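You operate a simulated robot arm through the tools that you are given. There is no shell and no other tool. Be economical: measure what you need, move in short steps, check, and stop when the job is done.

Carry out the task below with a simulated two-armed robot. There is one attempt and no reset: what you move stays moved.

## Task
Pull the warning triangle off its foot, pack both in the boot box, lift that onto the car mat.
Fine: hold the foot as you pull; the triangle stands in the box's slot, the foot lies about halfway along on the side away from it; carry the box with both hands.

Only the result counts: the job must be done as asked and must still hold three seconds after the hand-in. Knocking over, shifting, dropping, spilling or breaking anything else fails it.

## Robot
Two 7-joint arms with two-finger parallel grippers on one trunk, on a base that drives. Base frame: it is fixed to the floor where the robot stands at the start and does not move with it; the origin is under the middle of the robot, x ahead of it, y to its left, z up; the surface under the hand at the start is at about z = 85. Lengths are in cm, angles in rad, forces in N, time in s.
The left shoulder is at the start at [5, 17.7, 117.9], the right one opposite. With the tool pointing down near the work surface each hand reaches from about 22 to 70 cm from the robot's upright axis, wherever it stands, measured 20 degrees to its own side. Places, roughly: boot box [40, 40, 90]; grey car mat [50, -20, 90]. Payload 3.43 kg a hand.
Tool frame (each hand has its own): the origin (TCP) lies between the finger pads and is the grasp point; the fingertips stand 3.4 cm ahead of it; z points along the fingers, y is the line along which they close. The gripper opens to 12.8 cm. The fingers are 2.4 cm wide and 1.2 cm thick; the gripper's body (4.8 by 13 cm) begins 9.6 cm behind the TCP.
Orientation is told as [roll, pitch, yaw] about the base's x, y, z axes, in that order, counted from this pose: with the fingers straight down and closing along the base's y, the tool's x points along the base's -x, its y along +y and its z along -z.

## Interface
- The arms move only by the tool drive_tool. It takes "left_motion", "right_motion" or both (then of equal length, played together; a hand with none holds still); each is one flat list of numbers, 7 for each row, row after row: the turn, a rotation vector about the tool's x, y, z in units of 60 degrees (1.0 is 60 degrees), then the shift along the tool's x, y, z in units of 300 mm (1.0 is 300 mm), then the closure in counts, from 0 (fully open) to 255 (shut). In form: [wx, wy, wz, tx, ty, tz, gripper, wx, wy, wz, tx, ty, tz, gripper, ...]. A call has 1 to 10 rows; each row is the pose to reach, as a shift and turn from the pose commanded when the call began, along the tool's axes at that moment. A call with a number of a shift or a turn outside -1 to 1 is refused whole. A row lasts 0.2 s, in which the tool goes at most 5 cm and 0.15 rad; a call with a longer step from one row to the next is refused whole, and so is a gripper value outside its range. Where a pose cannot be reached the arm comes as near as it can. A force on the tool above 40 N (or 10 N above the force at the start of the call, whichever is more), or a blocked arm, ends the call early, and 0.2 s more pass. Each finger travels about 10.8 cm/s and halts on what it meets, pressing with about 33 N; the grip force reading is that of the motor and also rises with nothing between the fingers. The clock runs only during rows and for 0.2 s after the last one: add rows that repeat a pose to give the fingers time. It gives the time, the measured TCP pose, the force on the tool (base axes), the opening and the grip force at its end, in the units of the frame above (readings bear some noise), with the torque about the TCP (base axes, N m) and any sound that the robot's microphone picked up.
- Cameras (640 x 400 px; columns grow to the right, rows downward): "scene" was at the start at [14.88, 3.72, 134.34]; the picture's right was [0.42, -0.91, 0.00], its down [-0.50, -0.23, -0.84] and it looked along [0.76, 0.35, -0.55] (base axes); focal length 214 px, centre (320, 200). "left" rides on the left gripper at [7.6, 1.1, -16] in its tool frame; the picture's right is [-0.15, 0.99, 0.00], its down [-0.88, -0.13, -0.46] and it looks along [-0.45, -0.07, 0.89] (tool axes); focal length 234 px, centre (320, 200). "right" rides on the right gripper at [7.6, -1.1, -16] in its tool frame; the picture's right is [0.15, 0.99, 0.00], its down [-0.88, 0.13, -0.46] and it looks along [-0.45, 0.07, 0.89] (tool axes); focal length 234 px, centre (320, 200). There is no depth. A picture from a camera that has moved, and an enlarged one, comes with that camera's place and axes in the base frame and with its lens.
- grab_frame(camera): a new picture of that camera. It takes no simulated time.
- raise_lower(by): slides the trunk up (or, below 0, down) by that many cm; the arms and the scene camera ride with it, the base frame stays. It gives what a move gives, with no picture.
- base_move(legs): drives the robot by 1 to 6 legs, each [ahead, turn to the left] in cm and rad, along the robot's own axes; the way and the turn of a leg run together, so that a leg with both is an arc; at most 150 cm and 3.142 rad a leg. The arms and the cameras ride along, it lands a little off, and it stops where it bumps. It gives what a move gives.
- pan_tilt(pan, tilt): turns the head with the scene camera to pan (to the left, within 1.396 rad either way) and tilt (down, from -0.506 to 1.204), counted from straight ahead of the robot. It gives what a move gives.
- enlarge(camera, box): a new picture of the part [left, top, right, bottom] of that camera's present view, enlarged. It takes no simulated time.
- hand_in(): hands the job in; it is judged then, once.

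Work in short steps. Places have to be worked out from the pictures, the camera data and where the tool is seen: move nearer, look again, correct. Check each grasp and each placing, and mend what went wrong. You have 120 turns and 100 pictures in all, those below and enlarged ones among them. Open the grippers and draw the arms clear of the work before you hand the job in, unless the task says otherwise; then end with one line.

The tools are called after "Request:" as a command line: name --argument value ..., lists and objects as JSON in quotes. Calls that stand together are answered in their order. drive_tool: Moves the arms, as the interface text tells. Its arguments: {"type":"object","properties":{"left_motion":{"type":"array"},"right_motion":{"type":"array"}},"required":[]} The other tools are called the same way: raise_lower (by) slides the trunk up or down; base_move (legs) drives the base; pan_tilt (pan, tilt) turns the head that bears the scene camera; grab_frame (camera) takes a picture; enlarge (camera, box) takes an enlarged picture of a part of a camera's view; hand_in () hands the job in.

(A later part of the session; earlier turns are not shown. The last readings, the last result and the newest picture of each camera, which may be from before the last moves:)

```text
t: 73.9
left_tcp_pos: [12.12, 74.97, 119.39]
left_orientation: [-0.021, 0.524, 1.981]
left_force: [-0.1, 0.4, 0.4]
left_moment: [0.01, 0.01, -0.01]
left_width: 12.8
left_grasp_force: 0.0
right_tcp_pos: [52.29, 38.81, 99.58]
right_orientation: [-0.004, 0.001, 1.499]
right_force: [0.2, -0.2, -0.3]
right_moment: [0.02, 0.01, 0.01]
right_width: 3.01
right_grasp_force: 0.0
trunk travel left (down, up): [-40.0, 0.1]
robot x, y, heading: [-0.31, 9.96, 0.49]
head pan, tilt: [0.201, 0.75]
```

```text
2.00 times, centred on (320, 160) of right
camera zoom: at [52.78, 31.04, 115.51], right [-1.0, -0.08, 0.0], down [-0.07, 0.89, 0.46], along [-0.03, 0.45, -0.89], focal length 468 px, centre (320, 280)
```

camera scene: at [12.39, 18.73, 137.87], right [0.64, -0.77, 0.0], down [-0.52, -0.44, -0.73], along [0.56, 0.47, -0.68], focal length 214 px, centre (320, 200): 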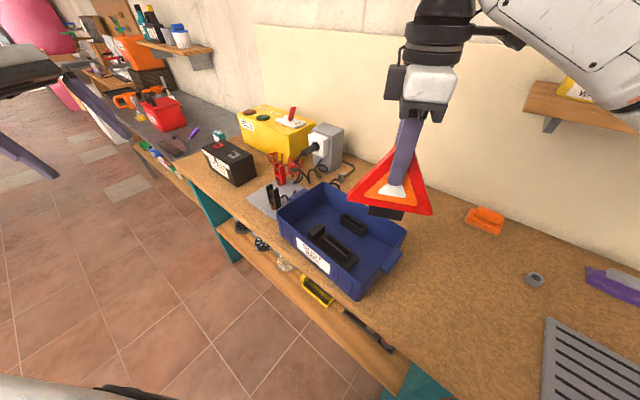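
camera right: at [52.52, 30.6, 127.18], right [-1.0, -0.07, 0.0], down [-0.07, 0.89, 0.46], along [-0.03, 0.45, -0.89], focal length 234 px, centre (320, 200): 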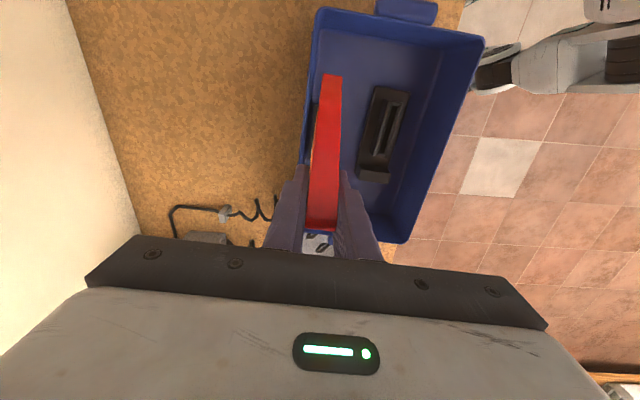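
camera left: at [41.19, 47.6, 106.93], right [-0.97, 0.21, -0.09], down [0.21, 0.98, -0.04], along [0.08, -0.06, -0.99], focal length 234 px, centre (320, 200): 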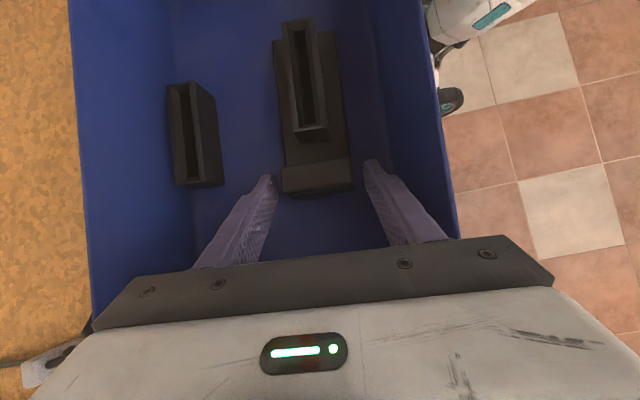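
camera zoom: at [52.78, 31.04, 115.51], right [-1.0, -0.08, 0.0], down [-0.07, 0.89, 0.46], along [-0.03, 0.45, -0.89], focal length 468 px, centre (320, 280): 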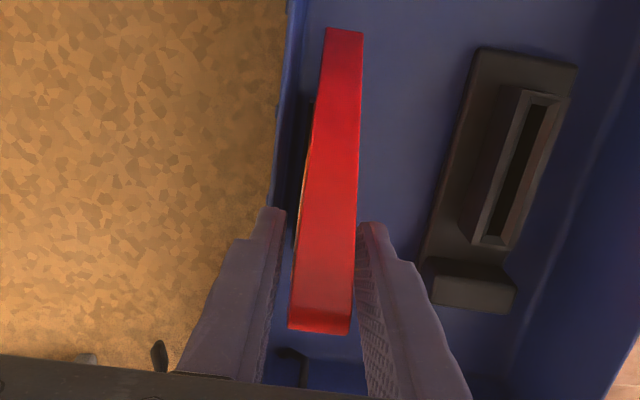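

Triangle is seated in the slot. Lift the right hand clear, then bring the base back to heading 0 at y≈7.6 for the two-handed carry.

Request:
drive_tool --right_motion '[0, 0, 0, 0, 0, -0.05, 195, 0, 0, 0, 0, 0, -0.15, 195, 0, 0, 0, 0, 0, -0.3, 180, 0, 0, 0, 0, 0, -0.45, 100, 0, 0, 0, 0, 0, -0.5, 100]'

Request:
base_move --legs '[[-5, 0], [0, -0.49], [4.4, 0]]'

Request:
pan_tilt --pan 0.35 --tilt 0.8

Request:
grab_frame --camera "scene"

```text
t: 75.1
left_tcp_pos: [12.19, 75.05, 119.22]
left_orientation: [-0.021, 0.525, 1.981]
left_force: [0.4, 0.4, -0.4]
left_moment: [-0.03, 0.02, -0.02]
left_width: 12.79
left_grasp_force: 0.1
right_tcp_pos: [52.78, 37.74, 113.34]
right_orientation: [0.003, 0.005, 1.481]
right_force: [-0.3, 0.0, -0.7]
right_moment: [-0.04, -0.02, 0.0]
right_width: 7.77
right_grasp_force: 0.2
right hand out of reach, approached as far as the arm can: row 5
trunk travel left (down, up): [-40.0, 0.1]
robot x, y, heading: [0.14, 10.57, 0.498]
head pan, tilt: [0.201, 0.75]
```

```text
t: 78.0
left_tcp_pos: [41.44, 59.3, 119.34]
left_orientation: [-0.018, 0.523, 1.488]
left_force: [0.4, 0.3, 0.8]
left_moment: [-0.04, 0.02, 0.02]
left_width: 12.78
left_grasp_force: 0.1
right_tcp_pos: [59.75, 7.07, 113.95]
right_orientation: [-0.003, -0.005, 0.99]
right_force: [0.4, 1.2, -0.3]
right_moment: [0.0, 0.04, -0.02]
right_width: 7.79
right_grasp_force: 0.0
trunk travel left (down, up): [-40.0, 0.1]
robot x, y, heading: [0.29, 7.82, 0.004]
head pan, tilt: [0.201, 0.75]
```

```text
t: 78.7
left_tcp_pos: [41.35, 59.15, 119.42]
left_orientation: [-0.019, 0.523, 1.49]
left_force: [-0.9, -0.3, 0.2]
left_moment: [-0.01, 0.04, -0.05]
left_width: 12.79
left_grasp_force: 0.0
right_tcp_pos: [59.82, 7.0, 113.95]
right_orientation: [-0.001, -0.005, 0.988]
right_force: [0.5, 0.0, 0.6]
right_moment: [-0.01, 0.01, -0.02]
right_width: 7.77
right_grasp_force: 0.0
trunk travel left (down, up): [-40.0, 0.1]
robot x, y, heading: [0.09, 7.94, -0.002]
head pan, tilt: [0.351, 0.799]
```

```text
38 pictures are left
camera scene: at [14.4, 10.51, 137.48], right [0.34, -0.94, 0.0], down [-0.67, -0.25, -0.7], along [0.66, 0.24, -0.72], focal length 214 px, centre (320, 200)
```

scene: 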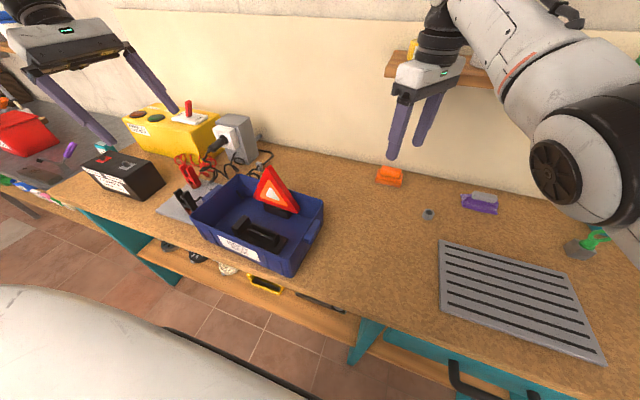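

Box packed. One zoom of the box to locate both handles.

Request:
enlarge --camera "scene" --box '[170, 160, 340, 280]'

```text
3.33 times, centred on (255, 220) of scene
camera zoom: at [14.4, 10.51, 137.48], right [0.34, -0.94, 0.0], down [-0.67, -0.25, -0.7], along [0.66, 0.24, -0.72], focal length 715 px, centre (537, 133)
```

zoom: 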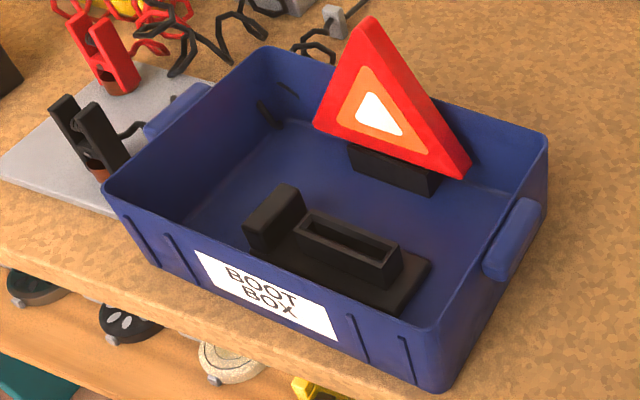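

Handles at about (43.3, 22.9) and (45.5, 54.3), box yaw −0.073. Untilt left hand and turn/move right above its handle.

Request:
drive_tool --left_motion '[0, -0.125, 0, 0, 0, 0, 90, 0, -0.25, 0, 0, 0, 0, 90, 0, -0.375, 0, 0, 0, 0, 90, 0, -0.5, 0, 0, 0, 0, 90, 0, -0.5, 0, 0, 0, 0, 90, 0, -0.5, 0, 0, 0, 0, 90, 0, -0.5, 0, 0, 0, 0, 90]' --right_motion '[0, 0, 0.14, -0.021, 0.108, 0, 90, 0, 0, 0.28, -0.042, 0.216, 0, 90, 0, 0, 0.42, -0.063, 0.324, 0, 90, 0, 0, 0.56, -0.084, 0.432, 0, 90, 0, 0, 0.7, -0.105, 0.54, 0, 90, 0, 0, 0.84, -0.126, 0.648, 0, 90, 0, 0, 0.98, -0.151, 0.758, 0, 90]'

Request:
drive_tool --left_motion '[0, 0, 0.14, 0, 0, 0, 90, 0, 0, 0.28, 0, 0, 0, 90, 0, 0, 0.42, 0, 0, 0, 90, 0, 0, 0.56, 0, 0, 0, 90, 0, 0, 0.7, 0, 0, 0, 90, 0, 0, 0.84, 0, 0, 0, 90, 0, 0, 0.98, 0, 0, 0, 90]'

Request:
drive_tool --left_motion '[0, 0, 0.14, 0, 0, 0, 90, 0, 0, 0.28, 0, 0, 0, 90, 0, 0, 0.42, 0, 0, 0, 90, 0, 0, 0.51, 0, 0, 0, 90]'

```text
t: 80.5
left_tcp_pos: [41.35, 59.12, 119.42]
left_orientation: [-0.014, 0.0, 1.499]
left_force: [-0.1, -1.0, 0.4]
left_moment: [0.04, 0.02, -0.01]
left_width: 8.3
left_grasp_force: 0.1
right_tcp_pos: [45.37, 21.11, 113.83]
right_orientation: [0.007, -0.001, -0.099]
right_force: [0.6, -0.2, 0.8]
right_moment: [0.04, -0.03, -0.01]
right_width: 8.27
right_grasp_force: 0.1
trunk travel left (down, up): [-40.0, 0.1]
robot x, y, heading: [0.06, 7.73, 0.002]
head pan, tilt: [0.351, 0.799]
stopped in row 7 (right hand): the arm was blocked; the commanded pose is now the measured one
```

```text
t: 82.1
left_tcp_pos: [41.44, 59.22, 119.4]
left_orientation: [-0.008, -0.016, 0.472]
left_force: [-0.3, -0.3, 0.1]
left_moment: [-0.02, 0.0, -0.01]
left_width: 8.27
left_grasp_force: 0.0
right_tcp_pos: [45.27, 21.19, 113.83]
right_orientation: [0.005, 0.0, -0.097]
right_force: [0.1, 0.7, -1.0]
right_moment: [0.01, 0.01, 0.03]
right_width: 8.28
right_grasp_force: 0.0
trunk travel left (down, up): [-40.0, 0.1]
robot x, y, heading: [0.21, 7.55, 0.001]
head pan, tilt: [0.351, 0.799]
```

```text
t: 83.1
left_tcp_pos: [41.3, 58.36, 119.57]
left_orientation: [0.005, -0.015, -0.003]
left_force: [0.0, -1.0, 1.2]
left_moment: [0.07, -0.06, 0.01]
left_width: 8.28
left_grasp_force: 0.1
left hand out of reach, approached as far as the arm can: row 4
right_tcp_pos: [45.29, 20.92, 114.01]
right_orientation: [0.009, -0.002, -0.095]
right_force: [0.2, -0.2, -0.4]
right_moment: [0.05, -0.05, -0.03]
right_width: 8.29
right_grasp_force: 0.0
trunk travel left (down, up): [-40.0, 0.1]
robot x, y, heading: [0.21, 7.47, -0.001]
head pan, tilt: [0.351, 0.799]
```

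Right was blocked high by its own body; lower it first, then finish sideways. Left also comes down over its handle.

Request:
drive_tool --left_motion '[0, 0, 0, -0.03, -0.03, 0.1, 90, 0, 0.014, 0.03, -0.06, -0.06, 0.22, 90, 0, 0.014, 0.067, -0.09, -0.09, 0.34, 90, 0, 0.014, 0.067, -0.12, -0.13, 0.45, 90, 0, 0.014, 0.067, -0.14, -0.16, 0.517, 90, 0, 0.014, 0.067, -0.14, -0.16, 0.517, 90]' --right_motion '[0, 0, 0, 0, 0, 0.13, 90, 0, 0, 0, 0, 0, 0.25, 90, 0, 0, -0.01, 0, 0, 0.333, 90, 0, 0, -0.022, 0.03, 0.03, 0.333, 90, 0, 0, -0.022, 0.074, 0.07, 0.333, 90, 0, 0, -0.022, 0.074, 0.07, 0.333, 90]'

Request:
grab_frame --camera "left"

Request:
grab_frame --camera "right"

```text
t: 84.7
left_tcp_pos: [46.13, 53.73, 103.88]
left_orientation: [0.0, 0.0, -0.072]
left_force: [0.2, 0.6, -0.1]
left_moment: [0.0, 0.0, -0.01]
left_width: 8.28
left_grasp_force: 0.1
right_tcp_pos: [45.78, 20.99, 103.43]
right_orientation: [-0.01, -0.007, -0.132]
right_force: [-0.2, -0.7, -0.1]
right_moment: [0.0, 0.0, -0.04]
right_width: 8.3
right_grasp_force: 0.1
trunk travel left (down, up): [-40.0, 0.1]
robot x, y, heading: [0.09, 7.27, -0.001]
head pan, tilt: [0.351, 0.799]
stopped in row 6 (right hand): the arm was blocked; the commanded pose is now the measured one
```

```text
36 pictures are left
camera left: at [38.86, 55.53, 119.79], right [0.22, 0.98, 0.0], down [0.87, -0.19, 0.46], along [0.45, -0.1, -0.89], focal length 234 px, centre (320, 200)
```

left: 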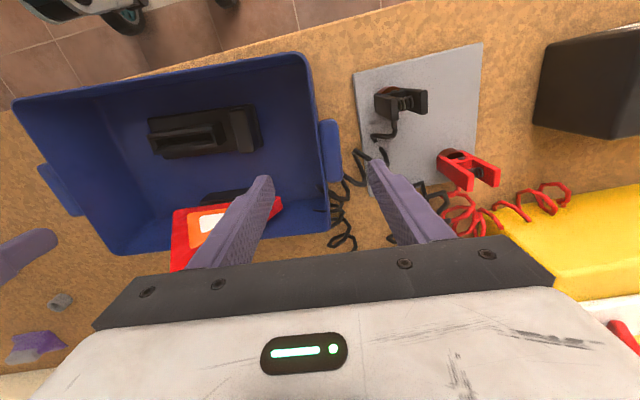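

```text
35 pictures are left
camera right: at [37.93, 20.92, 119.46], right [-0.01, 1.0, -0.01], down [0.89, 0.02, 0.46], along [0.46, 0.0, -0.89], focal length 234 px, centre (320, 200)
```

right: 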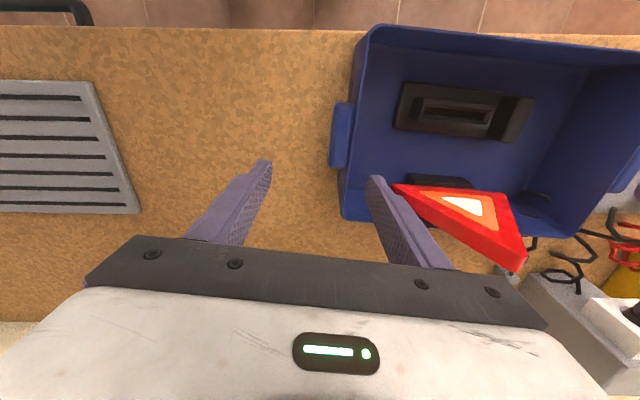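

Right arm can't fold across its own chest. Better plan: pick with the box straight ahead (base y≈38), then drive the robot with the box to the mat. Raise and centre both hands first, then shift the base left 30 cm.

Request:
drive_tool --left_motion '[0, 0, 0, 0, 0, -0.13, 90, 0, 0, 0, 0, 0, -0.26, 90, 0, 0, 0, 0, -0.05, -0.4, 90, 0, 0, 0, 0, -0.18, -0.42, 90, 0, 0, 0, 0, -0.32, -0.42, 90, 0, 0, 0, 0, -0.46, -0.42, 90, 0, 0, 0, 0, -0.6, -0.42, 90]' --right_motion '[0, 0, -0.02, 0, -0.05, -0.05, 90, 0, 0, -0.04, 0, -0.15, -0.15, 90, 0, 0, -0.056, 0, -0.25, -0.25, 90, 0, 0, -0.056, 0, -0.35, -0.35, 90, 0, 0, -0.056, 0, -0.43, -0.4, 90, 0, 0, -0.056, 0, -0.43, -0.42, 90, 0, 0, -0.056, 0, -0.43, -0.42, 90]'

Request:
base_move --legs '[[-36.1, 0], [0, 0.7], [47.2, 0], [0, -0.7]]'

Request:
pan_tilt --pan 0.0 --tilt 0.8

Request:
grab_frame --camera "scene"

```text
t: 86.3
left_tcp_pos: [44.85, 35.8, 116.62]
left_orientation: [0.002, -0.002, -0.07]
left_force: [-0.5, -0.1, -0.9]
left_moment: [0.05, 0.01, 0.01]
left_width: 8.28
left_grasp_force: 0.0
right_tcp_pos: [43.79, 8.48, 116.28]
right_orientation: [-0.006, -0.006, -0.069]
right_force: [-0.1, -0.2, 0.6]
right_moment: [0.0, -0.02, 0.02]
right_width: 8.3
right_grasp_force: 0.1
trunk travel left (down, up): [-40.0, 0.1]
robot x, y, heading: [0.07, 7.74, -0.005]
head pan, tilt: [0.351, 0.799]
```

```text
t: 94.8
left_tcp_pos: [44.07, 66.82, 116.46]
left_orientation: [0.002, -0.002, -0.063]
left_force: [0.1, -0.6, -0.8]
left_moment: [0.01, -0.01, 0.0]
left_width: 8.27
left_grasp_force: 0.1
right_tcp_pos: [43.37, 39.28, 116.32]
right_orientation: [-0.007, -0.007, -0.06]
right_force: [0.2, -0.5, 0.7]
right_moment: [0.0, -0.04, 0.0]
right_width: 8.27
right_grasp_force: 0.0
trunk travel left (down, up): [-40.0, 0.1]
robot x, y, heading: [-0.81, 38.17, 0.012]
head pan, tilt: [0.351, 0.799]
```

```text
t: 95.6
left_tcp_pos: [44.11, 66.87, 116.42]
left_orientation: [0.001, -0.003, -0.063]
left_force: [0.9, -1.2, 0.1]
left_moment: [0.0, 0.01, 0.02]
left_width: 8.3
left_grasp_force: 0.1
right_tcp_pos: [43.09, 39.35, 116.32]
right_orientation: [-0.008, -0.008, -0.06]
right_force: [0.7, 0.5, -0.4]
right_moment: [-0.01, 0.01, -0.03]
right_width: 8.31
right_grasp_force: 0.1
trunk travel left (down, up): [-40.0, 0.1]
robot x, y, heading: [-0.37, 38.38, 0.006]
head pan, tilt: [0.0, 0.799]
```

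```text
34 pictures are left
camera scene: at [14.25, 38.37, 137.48], right [0.01, -1.0, 0.0], down [-0.72, -0.01, -0.7], along [0.7, 0.01, -0.72], focal length 214 px, centre (320, 200)
```

scene: 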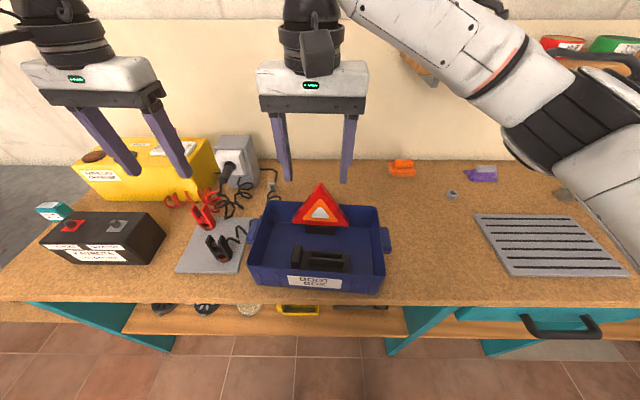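

Box is straight ahead now. Zoom to refine the handle positions.

Request:
enlarge --camera "scene" --box '[230, 175, 410, 300]'

```text
3.20 times, centred on (320, 238) of scene
camera zoom: at [14.25, 38.37, 137.48], right [0.01, -1.0, 0.0], down [-0.72, -0.01, -0.7], along [0.7, 0.01, -0.72], focal length 686 px, centre (320, 80)
```

zoom: 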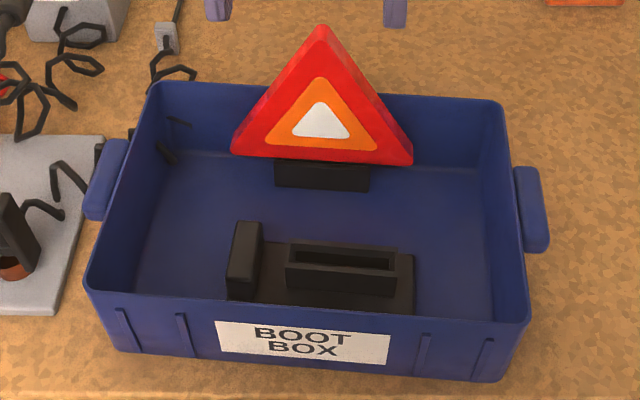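

Grip targets: right (43.5, 23.4), left (45.8, 54.9), yaw −0.074. Move both above the handles at z≈104.

Request:
drive_tool --left_motion '[0, 0, 0.01, -0.02, -0.1, 0, 90, 0, 0, 0.011, -0.04, -0.2, 0.05, 90, 0, 0, 0.011, -0.06, -0.3, 0.15, 90, 0, 0, 0.011, -0.08, -0.396, 0.28, 90, 0, 0, 0.011, -0.08, -0.396, 0.413, 90, 0, 0, 0.011, -0.08, -0.396, 0.413, 90]' --right_motion '[0, 0, 0.013, -0.012, -0.14, 0, 90, 0, 0, 0.013, -0.024, -0.28, 0.05, 90, 0, 0, 0.013, -0.036, -0.41, 0.15, 90, 0, 0, 0.013, -0.045, -0.53, 0.26, 90, 0, 0, 0.013, -0.045, -0.53, 0.41, 90, 0, 0, 0.013, -0.045, -0.53, 0.41, 90]'

Request:
grab_frame --camera "left"

Request:
grab_frame --camera "right"

```text
t: 97.0
left_tcp_pos: [45.62, 54.66, 104.13]
left_orientation: [0.001, 0.0, -0.074]
left_force: [0.8, 0.1, 0.1]
left_moment: [0.0, 0.02, 0.02]
left_width: 8.27
left_grasp_force: 0.0
right_tcp_pos: [43.7, 23.23, 104.03]
right_orientation: [-0.007, -0.01, -0.073]
right_force: [0.3, 0.2, 0.1]
right_moment: [-0.03, -0.03, 0.01]
right_width: 8.26
right_grasp_force: 0.1
trunk travel left (down, up): [-40.0, 0.1]
robot x, y, heading: [-0.32, 38.11, 0.011]
head pan, tilt: [0.0, 0.799]
```

```text
32 pictures are left
camera left: at [38.32, 56.43, 120.03], right [0.22, 0.98, 0.0], down [0.87, -0.2, 0.46], along [0.45, -0.1, -0.89], focal length 234 px, centre (320, 200)
```

left: 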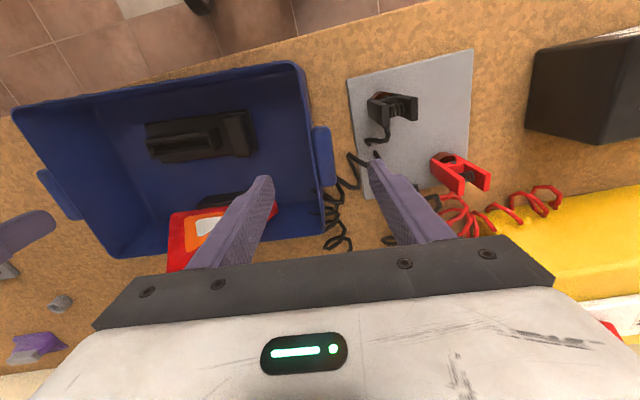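

```text
31 pictures are left
camera right: at [35.81, 22.85, 119.91], right [-0.07, 1.0, -0.01], down [0.88, 0.07, 0.46], along [0.46, 0.03, -0.89], focal length 234 px, centre (320, 200)
```

right: 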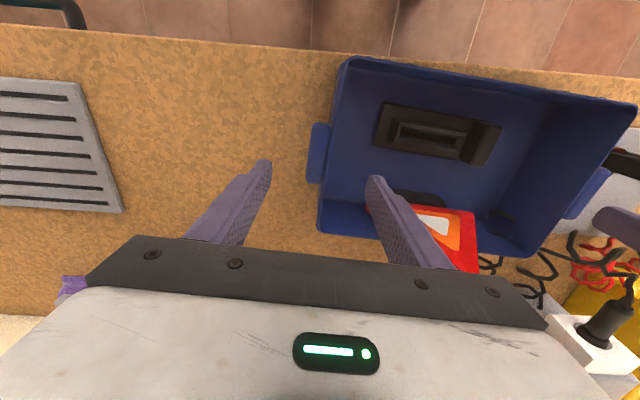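

Handles confirmed at (46.4, 55.0) and (43.9, 23.2). Descend around them to z≈92.4.

Request:
drive_tool --left_motion '[0, 0, 0, -0.02, 0.005, 0.06, 110, 0, 0, 0, -0.025, 0.005, 0.16, 110, 0, 0, 0, -0.025, 0.005, 0.27, 110, 0, 0, 0, -0.025, 0.005, 0.39, 110, 0, 0, 0, -0.025, 0.005, 0.39, 110]' --right_motion '[0, 0, 0, -0.006, 0.011, 0.06, 110, 0, 0, 0, -0.006, 0.011, 0.16, 110, 0, 0, 0, -0.006, 0.011, 0.27, 110, 0, 0, 0, -0.006, 0.011, 0.387, 110, 0, 0, 0, -0.006, 0.011, 0.387, 110]'

Request:
enlarge --camera "scene" --box '[220, 160, 420, 300]'

```text
t: 98.2
left_tcp_pos: [44.81, 57.25, 94.14]
left_orientation: [0.0, -0.003, -0.076]
left_force: [0.5, 0.2, 0.3]
left_moment: [0.04, 0.01, -0.01]
left_width: 7.27
left_grasp_force: 0.0
left hand out of reach, approached as far as the arm can: row 2, 3, 4, 5
right_tcp_pos: [43.89, 23.54, 92.48]
right_orientation: [-0.008, -0.008, -0.073]
right_force: [-1.0, -0.6, 1.3]
right_moment: [0.0, -0.01, 0.02]
right_width: 7.29
right_grasp_force: 0.0
trunk travel left (down, up): [-40.0, 0.1]
robot x, y, heading: [-0.61, 38.62, 0.01]
head pan, tilt: [0.0, 0.799]
```

```text
2.86 times, centred on (320, 230) of scene
camera zoom: at [14.25, 38.36, 137.48], right [0.01, -1.0, 0.0], down [-0.72, -0.01, -0.7], along [0.7, 0.01, -0.72], focal length 613 px, centre (320, 114)
```

zoom: 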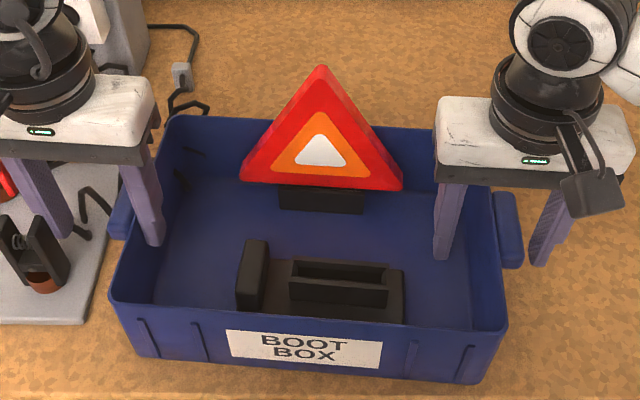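

Left arm hits a limit with the trunk this high. Raise both hands ~12 cm, re-centre the left, and lower the trunk instead.

Request:
drive_tool --left_motion '[0, 0, 0, 0, 0, -0.08, 110, 0, 0, 0, 0, 0, -0.16, 110, 0, 0, 0, -0.02, -0.02, -0.26, 110, 0, 0, 0, -0.046, -0.06, -0.34, 110, 0, 0, 0, -0.046, -0.087, -0.34, 110, 0, 0, 0, -0.046, -0.087, -0.34, 110]' --right_motion '[0, 0, 0, 0, 0, -0.1, 110, 0, 0, 0, 0, 0, -0.2, 110, 0, 0, 0, 0, 0, -0.3, 110, 0, 0, 0, 0, 0, -0.4, 110, 0, 0, 0, 0, 0, -0.4, 110, 0, 0, 0, 0, 0, -0.4, 110]'

Request:
raise_lower --by -8

```text
t: 99.6
left_tcp_pos: [45.99, 54.61, 104.25]
left_orientation: [0.003, -0.001, -0.073]
left_force: [-0.3, -0.8, 0.6]
left_moment: [0.05, -0.01, 0.0]
left_width: 7.27
left_grasp_force: 0.0
right_tcp_pos: [43.9, 23.74, 104.49]
right_orientation: [-0.009, -0.009, -0.074]
right_force: [-0.9, 0.0, -1.2]
right_moment: [0.02, 0.04, 0.0]
right_width: 7.3
right_grasp_force: 0.1
trunk travel left (down, up): [-40.0, 0.1]
robot x, y, heading: [-0.67, 38.11, 0.009]
head pan, tilt: [0.0, 0.799]
```

```text
t: 100.8
left_tcp_pos: [45.92, 54.65, 96.4]
left_orientation: [0.002, -0.002, -0.074]
left_force: [-0.1, 0.0, -0.2]
left_moment: [0.03, -0.01, 0.03]
left_width: 7.26
left_grasp_force: 0.0
right_tcp_pos: [43.97, 23.66, 96.51]
right_orientation: [-0.007, -0.01, -0.073]
right_force: [-0.3, 1.3, 0.3]
right_moment: [0.01, -0.01, 0.0]
right_width: 7.26
right_grasp_force: 0.0
trunk travel left (down, up): [-32.0, 8.1]
robot x, y, heading: [-0.43, 38.38, 0.008]
head pan, tilt: [0.0, 0.799]
```

Request:
raise_lower --by -4

Request:
enlarge --camera "scene" --box '[220, 140, 420, 280]'

```text
t: 101.6
left_tcp_pos: [45.92, 54.72, 92.35]
left_orientation: [0.002, -0.001, -0.076]
left_force: [-0.1, 0.0, 0.1]
left_moment: [0.01, 0.0, 0.02]
left_width: 7.28
left_grasp_force: 0.0
right_tcp_pos: [43.99, 23.8, 92.54]
right_orientation: [-0.008, -0.008, -0.072]
right_force: [0.9, 0.2, 0.5]
right_moment: [0.0, 0.03, -0.03]
right_width: 7.3
right_grasp_force: 0.0
trunk travel left (down, up): [-28.0, 12.1]
robot x, y, heading: [-0.54, 38.04, 0.008]
head pan, tilt: [0.0, 0.799]
```

```text
2.86 times, centred on (320, 210) of scene
camera zoom: at [14.23, 38.37, 125.48], right [0.01, -1.0, 0.0], down [-0.72, -0.01, -0.7], along [0.7, 0.01, -0.72], focal length 613 px, centre (320, 171)
```

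zoom: 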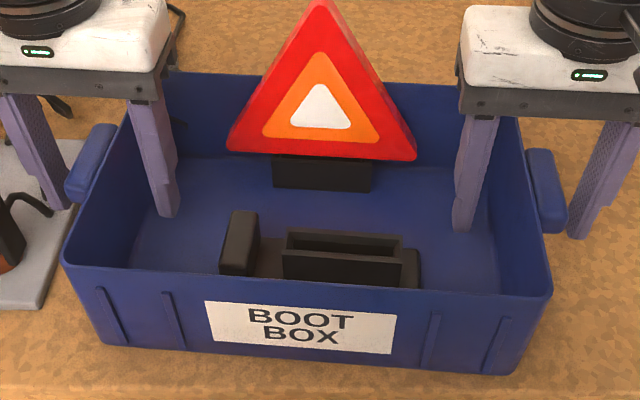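

Fingers straddle wall and handle on both sides. Close both.

Request:
drive_tool --left_motion '[0, 0, 0, 0, 0, 0, 150, 0, 0, 0, 0, 0, 0, 180, 0, 0, 0, 0, 0, 0, 210, 0, 0, 0, 0, 0, 0, 250, 0, 0, 0, 0, 0, 0, 250]' --right_motion '[0, 0, 0, 0, 0, 0, 150, 0, 0, 0, 0, 0, 0, 180, 0, 0, 0, 0, 0, 0, 210, 0, 0, 0, 0, 0, 0, 250, 0, 0, 0, 0, 0, 0, 250]'

Request:
enlarge --camera "scene" --box '[220, 140, 420, 280]'

```text
t: 102.8
left_tcp_pos: [46.02, 55.04, 92.23]
left_orientation: [0.01, 0.001, -0.067]
left_force: [-2.3, 5.6, 1.4]
left_moment: [-1.74, -0.1, -0.39]
left_width: 2.5
left_grasp_force: 32.8
right_tcp_pos: [43.87, 23.23, 92.54]
right_orientation: [-0.019, -0.008, -0.08]
right_force: [-1.1, -6.0, -0.3]
right_moment: [1.88, -0.18, 0.36]
right_width: 2.54
right_grasp_force: 32.5
trunk travel left (down, up): [-28.0, 12.1]
robot x, y, heading: [-0.63, 38.52, 0.01]
head pan, tilt: [0.0, 0.799]
stopped in row 5 (left hand): the force on the tool passed its limit at 41 N (the readings are from after the stop); the commanded pose is now the measured one
```

```text
2.86 times, centred on (320, 210) of scene
camera zoom: at [14.22, 38.36, 125.47], right [0.01, -1.0, 0.0], down [-0.72, -0.01, -0.7], along [0.7, 0.01, -0.72], focal length 613 px, centre (320, 171)
```

zoom: 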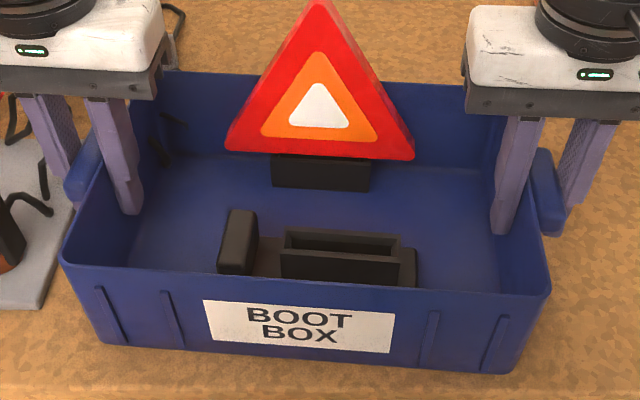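

Both grips hold (2.5 cm, 33 N). Lift with the trunk 3 cm and check.

Request:
raise_lower --by 3

Request:
grab_frame --camera "scene"

```text
t: 103.5
left_tcp_pos: [46.07, 55.08, 95.24]
left_orientation: [0.011, 0.0, -0.068]
left_force: [1.0, 6.1, -3.0]
left_moment: [-1.85, 0.07, -0.25]
left_width: 2.51
left_grasp_force: 33.1
right_tcp_pos: [43.91, 23.2, 95.36]
right_orientation: [-0.02, -0.007, -0.08]
right_force: [-1.2, -5.8, -2.4]
right_moment: [1.98, -0.02, 0.3]
right_width: 2.57
right_grasp_force: 33.2
trunk travel left (down, up): [-31.0, 9.1]
robot x, y, heading: [-0.68, 38.22, 0.004]
head pan, tilt: [0.0, 0.799]
```

```text
27 pictures are left
camera scene: at [14.32, 38.37, 128.47], right [0.01, -1.0, 0.0], down [-0.72, -0.01, -0.7], along [0.7, 0.01, -0.72], focal length 214 px, centre (320, 200)
```

scene: 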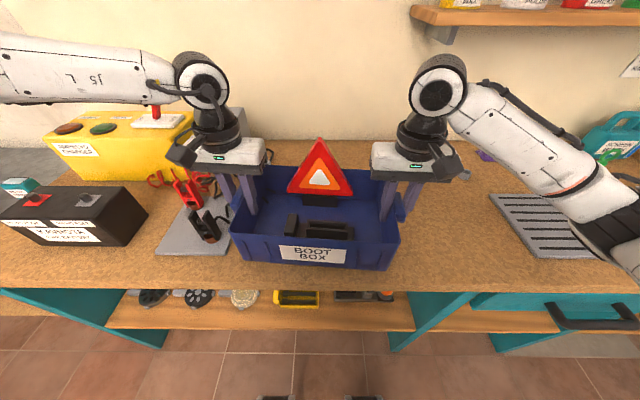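

Box lifts level with both hands. Raise fully, then drive: back, turn right, along, turn left, ahead — never turning above the table.

Request:
raise_lower --by 9

Request:
base_move --legs '[[-45, 0]]'

Request:
grab_frame --camera "scene"

```text
t: 104.8
left_tcp_pos: [45.97, 55.04, 104.33]
left_orientation: [0.012, 0.002, -0.069]
left_force: [-0.1, 7.6, -3.2]
left_moment: [-1.76, 0.17, -0.33]
left_width: 2.51
left_grasp_force: 32.7
right_tcp_pos: [43.98, 23.37, 104.41]
right_orientation: [-0.023, -0.008, -0.08]
right_force: [-0.1, -7.2, -2.2]
right_moment: [1.91, -0.13, 0.3]
right_width: 2.56
right_grasp_force: 33.4
trunk travel left (down, up): [-40.0, 0.1]
robot x, y, heading: [-0.46, 38.42, 0.012]
head pan, tilt: [0.0, 0.799]
```

```text
t: 107.5
left_tcp_pos: [0.76, 54.67, 104.27]
left_orientation: [0.013, 0.0, -0.064]
left_force: [0.8, 8.2, -2.3]
left_moment: [-1.76, 0.2, -0.33]
left_width: 2.51
left_grasp_force: 32.5
right_tcp_pos: [-1.24, 22.73, 104.49]
right_orientation: [-0.021, -0.008, -0.076]
right_force: [-0.6, -8.2, -2.0]
right_moment: [1.92, -0.17, 0.31]
right_width: 2.54
right_grasp_force: 32.5
trunk travel left (down, up): [-40.0, 0.1]
robot x, y, heading: [-46.07, 37.96, 0.011]
head pan, tilt: [0.0, 0.799]
```

```text
26 pictures are left
camera scene: at [-30.98, 37.93, 137.48], right [0.01, -1.0, 0.0], down [-0.72, -0.01, -0.7], along [0.7, 0.01, -0.72], focal length 214 px, centre (320, 200)
```

scene: 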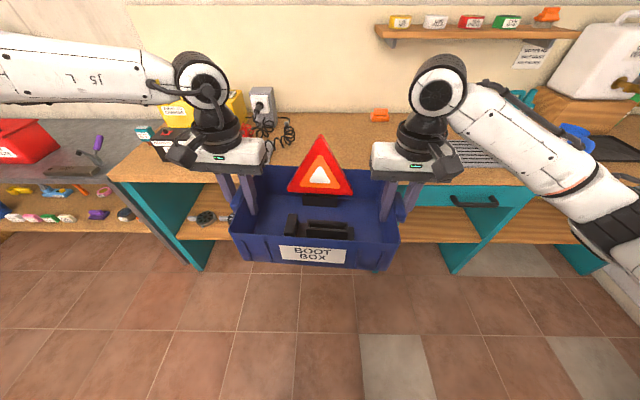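

Contents steady. To avoid the right-hand wall I turn left and reverse along the table, then turn back.

Request:
base_move --legs '[[0, 1.56], [-63, 0], [0, -1.57]]'

Request:
grab_frame --camera "scene"

```text
t: 118.7
left_tcp_pos: [0.91, -9.32, 104.32]
left_orientation: [0.012, 0.001, -0.101]
left_force: [0.2, 5.5, -2.8]
left_moment: [-1.82, 0.23, -0.38]
left_width: 2.51
left_grasp_force: 32.9
right_tcp_pos: [-2.1, -41.18, 104.52]
right_orientation: [-0.02, -0.008, -0.112]
right_force: [-0.7, -5.7, -2.0]
right_moment: [1.95, -0.16, 0.29]
right_width: 2.58
right_grasp_force: 32.7
trunk travel left (down, up): [-40.0, 0.1]
robot x, y, heading: [-46.37, -24.69, -0.028]
head pan, tilt: [0.0, 0.799]
```

```text
25 pictures are left
camera scene: at [-31.4, -25.15, 137.47], right [-0.02, -1.0, 0.0], down [-0.72, 0.02, -0.7], along [0.7, -0.02, -0.72], focal length 214 px, centre (320, 200)
```

scene: 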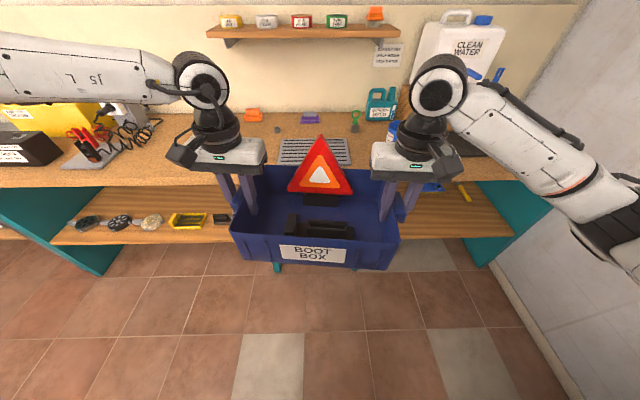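

Clear path ahead; jug sits right of the right hand's lane. Straighten and drive ahead 46 cm.

Request:
base_move --legs '[[0, 0.028], [46.2, 0]]'

Request:
grab_frame --camera "scene"

```text
t: 121.8
left_tcp_pos: [46.74, -7.75, 104.26]
left_orientation: [0.011, 0.002, -0.07]
left_force: [0.3, 5.4, -3.0]
left_moment: [-1.76, 0.22, -0.32]
left_width: 2.51
left_grasp_force: 32.8
right_tcp_pos: [44.48, -39.52, 104.46]
right_orientation: [-0.021, -0.007, -0.083]
right_force: [0.0, -4.2, -3.0]
right_moment: [1.85, -0.12, 0.33]
right_width: 2.56
right_grasp_force: 32.4
trunk travel left (down, up): [-40.0, 0.1]
robot x, y, heading: [0.0, -24.37, 0.007]
head pan, tilt: [0.0, 0.799]
```

```text
24 pictures are left
camera scene: at [14.91, -24.38, 137.46], right [0.01, -1.0, 0.0], down [-0.72, -0.01, -0.7], along [0.7, 0.01, -0.72], focal length 214 px, centre (320, 200)
```

scene: 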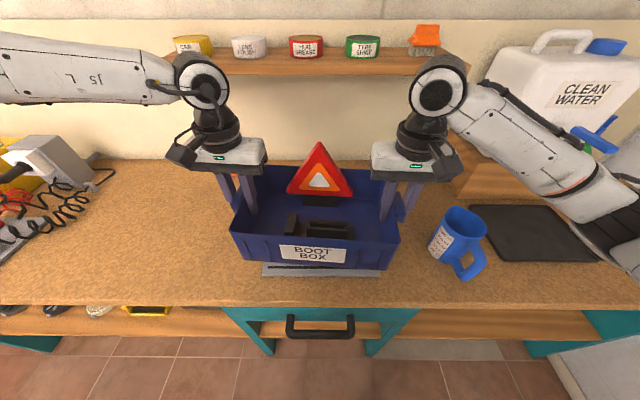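

Mat seen at x 38.7–59.3, y −9.5…−39. Shift the box ahead 4 cm, −0.7 in y, and turn it +0.055 with both hands together.

Request:
drive_tool --left_motion '[0, 0, -0.01, -0.021, -0.003, 0, 250, 0, 0, -0.021, -0.042, -0.006, 0, 250, 0, 0, -0.032, -0.064, -0.01, 0, 250, 0, 0, -0.042, -0.085, -0.013, 0, 250, 0, 0, -0.0525, -0.106, -0.016, 0, 250, 0, 0, -0.0525, -0.106, -0.016, 0, 250]' --right_motion '[0, 0, -0.01, -0.033, -0.002, 0, 250, 0, 0, -0.021, -0.066, -0.004, 0, 250, 0, 0, -0.032, -0.098, -0.006, 0, 250, 0, 0, -0.042, -0.131, -0.008, 0, 250, 0, 0, -0.0525, -0.164, -0.01, 0, 250, 0, 0, -0.0525, -0.164, -0.01, 0, 250]'

Request:
raise_lower --by -8

Request:
pan_tilt --pan 0.0 --tilt 0.8

Request:
grab_frame --camera "scene"

```text
t: 123.2
left_tcp_pos: [48.74, -7.65, 104.49]
left_orientation: [-0.002, -0.007, -0.019]
left_force: [4.9, -38.1, -9.4]
left_moment: [0.79, 0.13, 0.76]
left_width: 2.55
left_grasp_force: 33.5
left hand out of reach, approached as far as the arm can: row 3, 4, 5, 6
right_tcp_pos: [49.44, -39.64, 104.68]
right_orientation: [-0.003, -0.007, -0.016]
right_force: [-5.4, 38.7, 3.8]
right_moment: [1.14, 0.05, 0.8]
right_width: 2.53
right_grasp_force: 33.2
trunk travel left (down, up): [-40.0, 0.1]
robot x, y, heading: [-0.14, -24.37, 0.011]
head pan, tilt: [0.0, 0.799]
```

```text
t: 124.4
left_tcp_pos: [48.77, -7.55, 96.49]
left_orientation: [-0.002, -0.007, -0.017]
left_force: [5.9, -38.0, -8.8]
left_moment: [0.81, 0.15, 0.79]
left_width: 2.5
left_grasp_force: 33.3
right_tcp_pos: [49.39, -39.53, 96.58]
right_orientation: [-0.002, -0.007, -0.014]
right_force: [-5.4, 39.3, 3.8]
right_moment: [1.31, -0.07, 0.79]
right_width: 2.55
right_grasp_force: 33.1
trunk travel left (down, up): [-32.0, 8.1]
robot x, y, heading: [0.15, -24.36, 0.011]
head pan, tilt: [0.0, 0.799]
```

```text
t: 125.0
left_tcp_pos: [48.85, -7.63, 96.53]
left_orientation: [-0.002, -0.005, -0.018]
left_force: [5.3, -38.0, -9.6]
left_moment: [0.78, 0.16, 0.8]
left_width: 2.52
left_grasp_force: 32.8
right_tcp_pos: [49.36, -39.55, 96.52]
right_orientation: [-0.001, -0.005, -0.013]
right_force: [-6.5, 38.2, 4.8]
right_moment: [1.27, -0.05, 0.79]
right_width: 2.54
right_grasp_force: 33.5
trunk travel left (down, up): [-32.0, 8.1]
robot x, y, heading: [-0.14, -24.28, 0.005]
head pan, tilt: [0.0, 0.799]
```

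```text
23 pictures are left
camera scene: at [14.86, -24.38, 129.47], right [0.01, -1.0, 0.0], down [-0.72, -0.01, -0.7], along [0.7, 0.01, -0.72], focal length 214 px, centre (320, 200)
```

scene: 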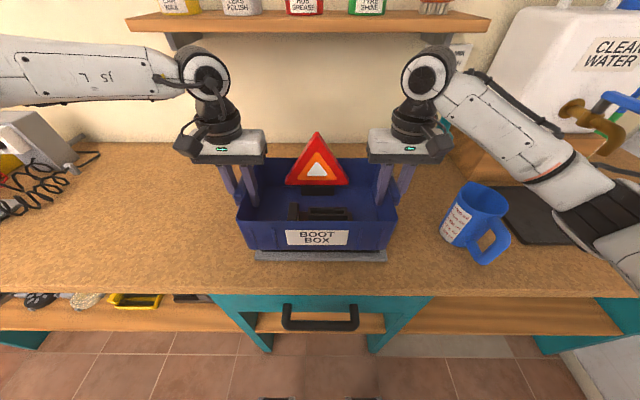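

Left met a limit, leaving ~38 N of stretch between the hands. Relieve by moving the right hand slightly toward the left.

Request:
drive_tool --right_motion '[0, 0, 0, 0, 0.003, 0, 250, 0, 0, 0, 0, 0.006, 0, 250, 0, 0, 0, 0, 0.008, 0, 250]'

Request:
enlarge --camera "scene" --box '[220, 120, 420, 280]'

```text
t: 125.8
left_tcp_pos: [48.78, -7.51, 96.51]
left_orientation: [0.0, -0.007, -0.016]
left_force: [6.0, -33.0, -9.2]
left_moment: [0.39, 0.21, 0.86]
left_width: 2.49
left_grasp_force: 33.3
right_tcp_pos: [49.47, -39.38, 96.67]
right_orientation: [-0.005, -0.006, -0.017]
right_force: [-5.7, 34.0, 3.5]
right_moment: [1.53, -0.09, 0.91]
right_width: 2.54
right_grasp_force: 33.2
trunk travel left (down, up): [-32.0, 8.1]
robot x, y, heading: [0.08, -24.54, 0.006]
head pan, tilt: [0.0, 0.799]
```

```text
2.50 times, centred on (320, 200) of scene
camera zoom: at [14.86, -24.38, 129.47], right [0.01, -1.0, 0.0], down [-0.72, -0.01, -0.7], along [0.7, 0.01, -0.72], focal length 536 px, centre (320, 200)
```

zoom: 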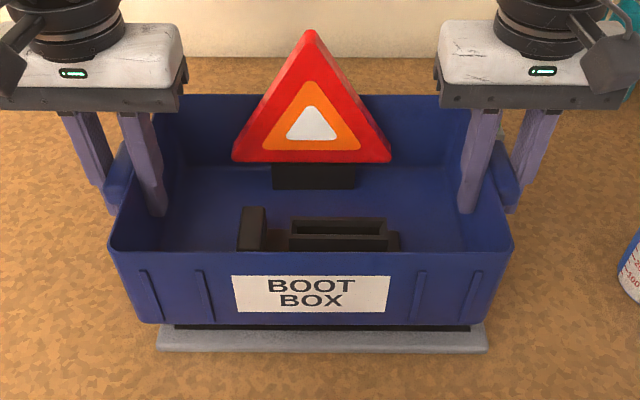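

Relieve from the left side instead: left hand inward ~1.2 cm (also shifts box slightly to −y, as wanted).

Request:
drive_tool --left_motion '[0, 0, 0, 0, -0.012, 0, 250, 0, 0, 0, 0, -0.025, 0, 250, 0, 0, 0, 0, -0.04, 0, 250, 0, 0, 0, 0, -0.04, 0, 250]'

```text
t: 126.8
left_tcp_pos: [48.26, -7.82, 96.64]
left_orientation: [0.005, -0.006, -0.015]
left_force: [6.9, -20.6, -10.0]
left_moment: [0.05, -0.2, 1.13]
left_width: 2.58
left_grasp_force: 32.5
left hand out of reach, approached as far as the arm can: row 2, 3, 4
right_tcp_pos: [49.43, -39.8, 96.54]
right_orientation: [-0.01, -0.003, -0.021]
right_force: [-6.8, 19.7, 4.0]
right_moment: [2.13, 0.35, 0.98]
right_width: 2.63
right_grasp_force: 33.1
trunk travel left (down, up): [-32.0, 8.1]
robot x, y, heading: [0.3, -24.62, 0.002]
head pan, tilt: [0.0, 0.799]
```

Down to 20 N, acceptable. Lower 3 cm and check the alignment just above the mat.

Request:
raise_lower --by -2.7

Request:
enlarge --camera "scene" --box '[220, 120, 420, 280]'

```text
t: 127.5
left_tcp_pos: [48.23, -7.94, 93.97]
left_orientation: [0.004, -0.005, -0.018]
left_force: [7.1, -19.5, -9.6]
left_moment: [0.17, -0.44, 0.96]
left_width: 2.57
left_grasp_force: 33.1
right_tcp_pos: [49.26, -39.79, 93.82]
right_orientation: [-0.012, -0.003, -0.023]
right_force: [-6.4, 19.3, 4.0]
right_moment: [2.03, 0.59, 0.93]
right_width: 2.64
right_grasp_force: 33.2
trunk travel left (down, up): [-29.3, 10.8]
robot x, y, heading: [-0.22, -24.64, 0.007]
head pan, tilt: [0.0, 0.799]
```

```text
2.50 times, centred on (320, 200) of scene
camera zoom: at [14.83, -24.38, 126.77], right [0.01, -1.0, 0.0], down [-0.72, -0.01, -0.7], along [0.7, 0.01, -0.72], focal length 536 px, centre (320, 200)
```

zoom: 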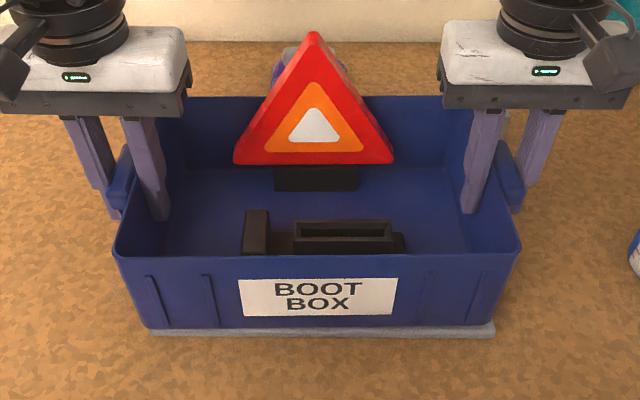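

Left–right is centred; the box front is flush with the mat's front edge. Nudge the base ahead 0.8 cm.

Request:
base_move --legs '[[0.9, 0]]'

Request:
enlarge --camera "scene" --box '[250, 210, 400, 270]'

```text
t: 128.2
left_tcp_pos: [49.07, -7.81, 94.03]
left_orientation: [0.003, -0.005, -0.016]
left_force: [5.8, -20.4, -8.5]
left_moment: [0.05, -0.33, 0.86]
left_width: 2.54
left_grasp_force: 32.7
right_tcp_pos: [50.25, -39.75, 93.79]
right_orientation: [-0.014, -0.002, -0.024]
right_force: [-5.5, 20.2, 3.2]
right_moment: [1.98, 0.5, 0.95]
right_width: 2.67
right_grasp_force: 32.8
trunk travel left (down, up): [-29.3, 10.8]
robot x, y, heading: [0.87, -24.53, 0.004]
head pan, tilt: [0.0, 0.799]
```

```text
4.27 times, centred on (325, 240) of scene
camera zoom: at [15.8, -24.37, 126.76], right [0.01, -1.0, 0.0], down [-0.72, -0.01, -0.7], along [0.7, 0.01, -0.72], focal length 915 px, centre (299, 29)
```

zoom: 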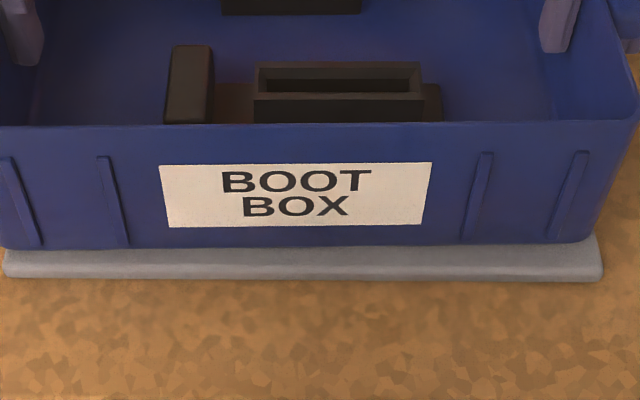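

Well centred on the mat with a visible margin. Lower in small trunk steps until contact.

Request:
raise_lower --by -0.7

Request:
raise_lower --by -0.4

```text
t: 128.8
left_tcp_pos: [49.18, -7.72, 93.61]
left_orientation: [0.003, -0.012, -0.012]
left_force: [8.8, 7.0, 11.4]
left_moment: [-0.69, 0.66, 0.88]
left_width: 2.55
left_grasp_force: 33.0
right_tcp_pos: [50.14, -39.63, 93.49]
right_orientation: [-0.009, -0.011, -0.021]
right_force: [-1.1, -3.5, 22.9]
right_moment: [1.63, 0.04, 0.86]
right_width: 2.61
right_grasp_force: 32.3
trunk travel left (down, up): [-28.6, 11.5]
robot x, y, heading: [0.66, -24.48, 0.007]
head pan, tilt: [0.0, 0.799]
```

```text
t: 129.3
left_tcp_pos: [48.97, -7.84, 93.22]
left_orientation: [0.004, -0.011, -0.014]
left_force: [7.9, 10.6, 22.5]
left_moment: [-1.07, -0.1, 0.8]
left_width: 2.59
left_grasp_force: 32.6
right_tcp_pos: [50.19, -39.7, 92.99]
right_orientation: [-0.009, -0.01, -0.023]
right_force: [4.2, -1.8, 21.9]
right_moment: [1.83, -0.3, 0.78]
right_width: 2.58
right_grasp_force: 33.2
trunk travel left (down, up): [-28.2, 11.9]
robot x, y, heading: [1.06, -24.53, 0.01]
head pan, tilt: [0.0, 0.799]
```

Box rests on the mat (upward 22 N each). Open both hands gradually.

Request:
drive_tool --left_motion '[0, 0, 0, 0, 0, 0, 195, 0, 0, 0, 0, 0, 0, 170, 0, 0, 0, 0, 0, 0, 140, 0, 0, 0, 0, 0, 0, 115, 0, 0, 0, 0, 0, 0, 115]' --right_motion '[0, 0, 0, 0, 0, 0, 195, 0, 0, 0, 0, 0, 0, 170, 0, 0, 0, 0, 0, 0, 140, 0, 0, 0, 0, 0, 0, 115, 0, 0, 0, 0, 0, 0, 115]'

Request:
enlarge --camera "scene" --box '[220, 120, 420, 280]'

```text
t: 130.5
left_tcp_pos: [49.13, -7.93, 92.81]
left_orientation: [0.003, -0.005, -0.016]
left_force: [-0.1, 0.1, -0.2]
left_moment: [0.01, -0.01, 0.0]
left_width: 7.04
left_grasp_force: 0.0
right_tcp_pos: [50.28, -39.84, 92.77]
right_orientation: [-0.012, -0.005, -0.023]
right_force: [0.4, -0.9, -0.3]
right_moment: [-0.01, -0.02, -0.02]
right_width: 7.03
right_grasp_force: 0.0
trunk travel left (down, up): [-28.2, 11.9]
robot x, y, heading: [0.76, -24.57, 0.006]
head pan, tilt: [0.0, 0.799]
```

```text
2.50 times, centred on (320, 200) of scene
camera zoom: at [15.71, -24.37, 125.68], right [0.01, -1.0, 0.0], down [-0.72, -0.01, -0.7], along [0.7, 0.01, -0.72], focal length 536 px, centre (320, 200)
```

zoom: 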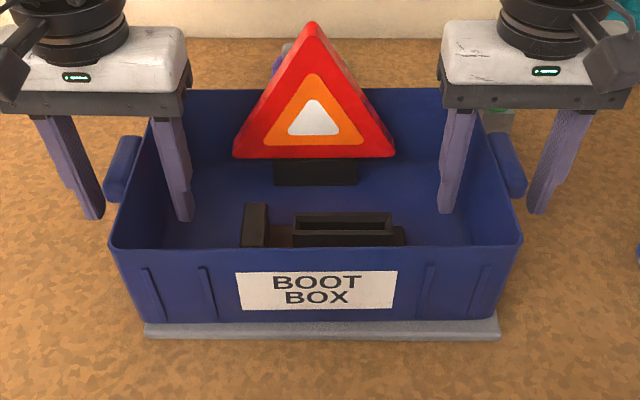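

Released; box on the mat. Raise straight up via trunk, back the base off, and take a final look.

Request:
raise_lower --by 11.5

Request:
base_move --legs '[[-25, 0]]'

Request:
grab_frame --camera "scene"

Request:
grab_frame --camera "right"

```text
t: 132.0
left_tcp_pos: [49.15, -7.84, 104.3]
left_orientation: [0.004, -0.005, -0.016]
left_force: [0.3, 0.1, 0.3]
left_moment: [0.0, 0.01, 0.01]
left_width: 7.01
left_grasp_force: 0.0
right_tcp_pos: [50.45, -39.72, 104.25]
right_orientation: [-0.013, -0.003, -0.023]
right_force: [-0.4, 0.3, 0.6]
right_moment: [0.01, 0.06, 0.01]
right_width: 7.01
right_grasp_force: 0.1
trunk travel left (down, up): [-39.7, 0.4]
robot x, y, heading: [0.63, -24.6, 0.01]
head pan, tilt: [0.0, 0.799]
```

```text
t: 133.8
left_tcp_pos: [24.11, -8.05, 104.36]
left_orientation: [0.003, -0.008, -0.016]
left_force: [-0.5, -0.9, 0.8]
left_moment: [-0.04, -0.01, -0.02]
left_width: 7.03
left_grasp_force: 0.1
right_tcp_pos: [25.28, -39.88, 104.33]
right_orientation: [-0.013, -0.003, -0.022]
right_force: [-0.6, -0.5, -0.2]
right_moment: [0.0, -0.02, -0.02]
right_width: 7.04
right_grasp_force: 0.1
trunk travel left (down, up): [-39.7, 0.4]
robot x, y, heading: [-24.04, -24.66, 0.01]
head pan, tilt: [0.0, 0.799]
```

```text
18 pictures are left
camera scene: at [-9.28, -24.57, 137.19], right [0.01, -1.0, 0.0], down [-0.72, -0.01, -0.7], along [0.7, 0.01, -0.72], focal length 214 px, centre (320, 200)
```

scene: 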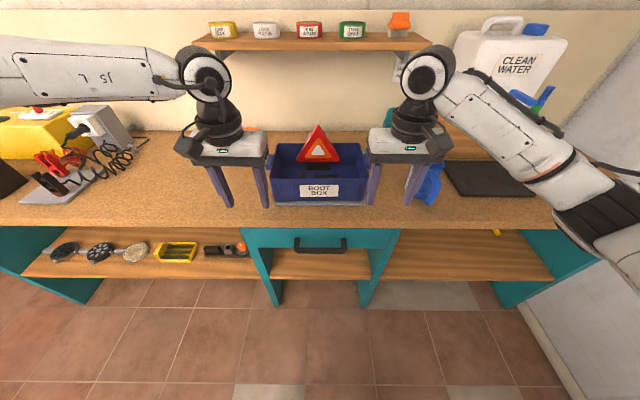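

```text
17 pictures are left
camera right: at [17.52, -40.77, 120.22], right [-0.12, 0.99, -0.01], down [0.88, 0.12, 0.46], along [0.46, 0.05, -0.89], focal length 234 px, centre (320, 200)
```

right: 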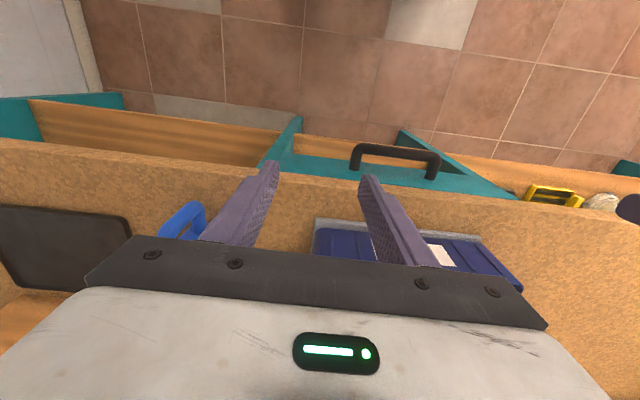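

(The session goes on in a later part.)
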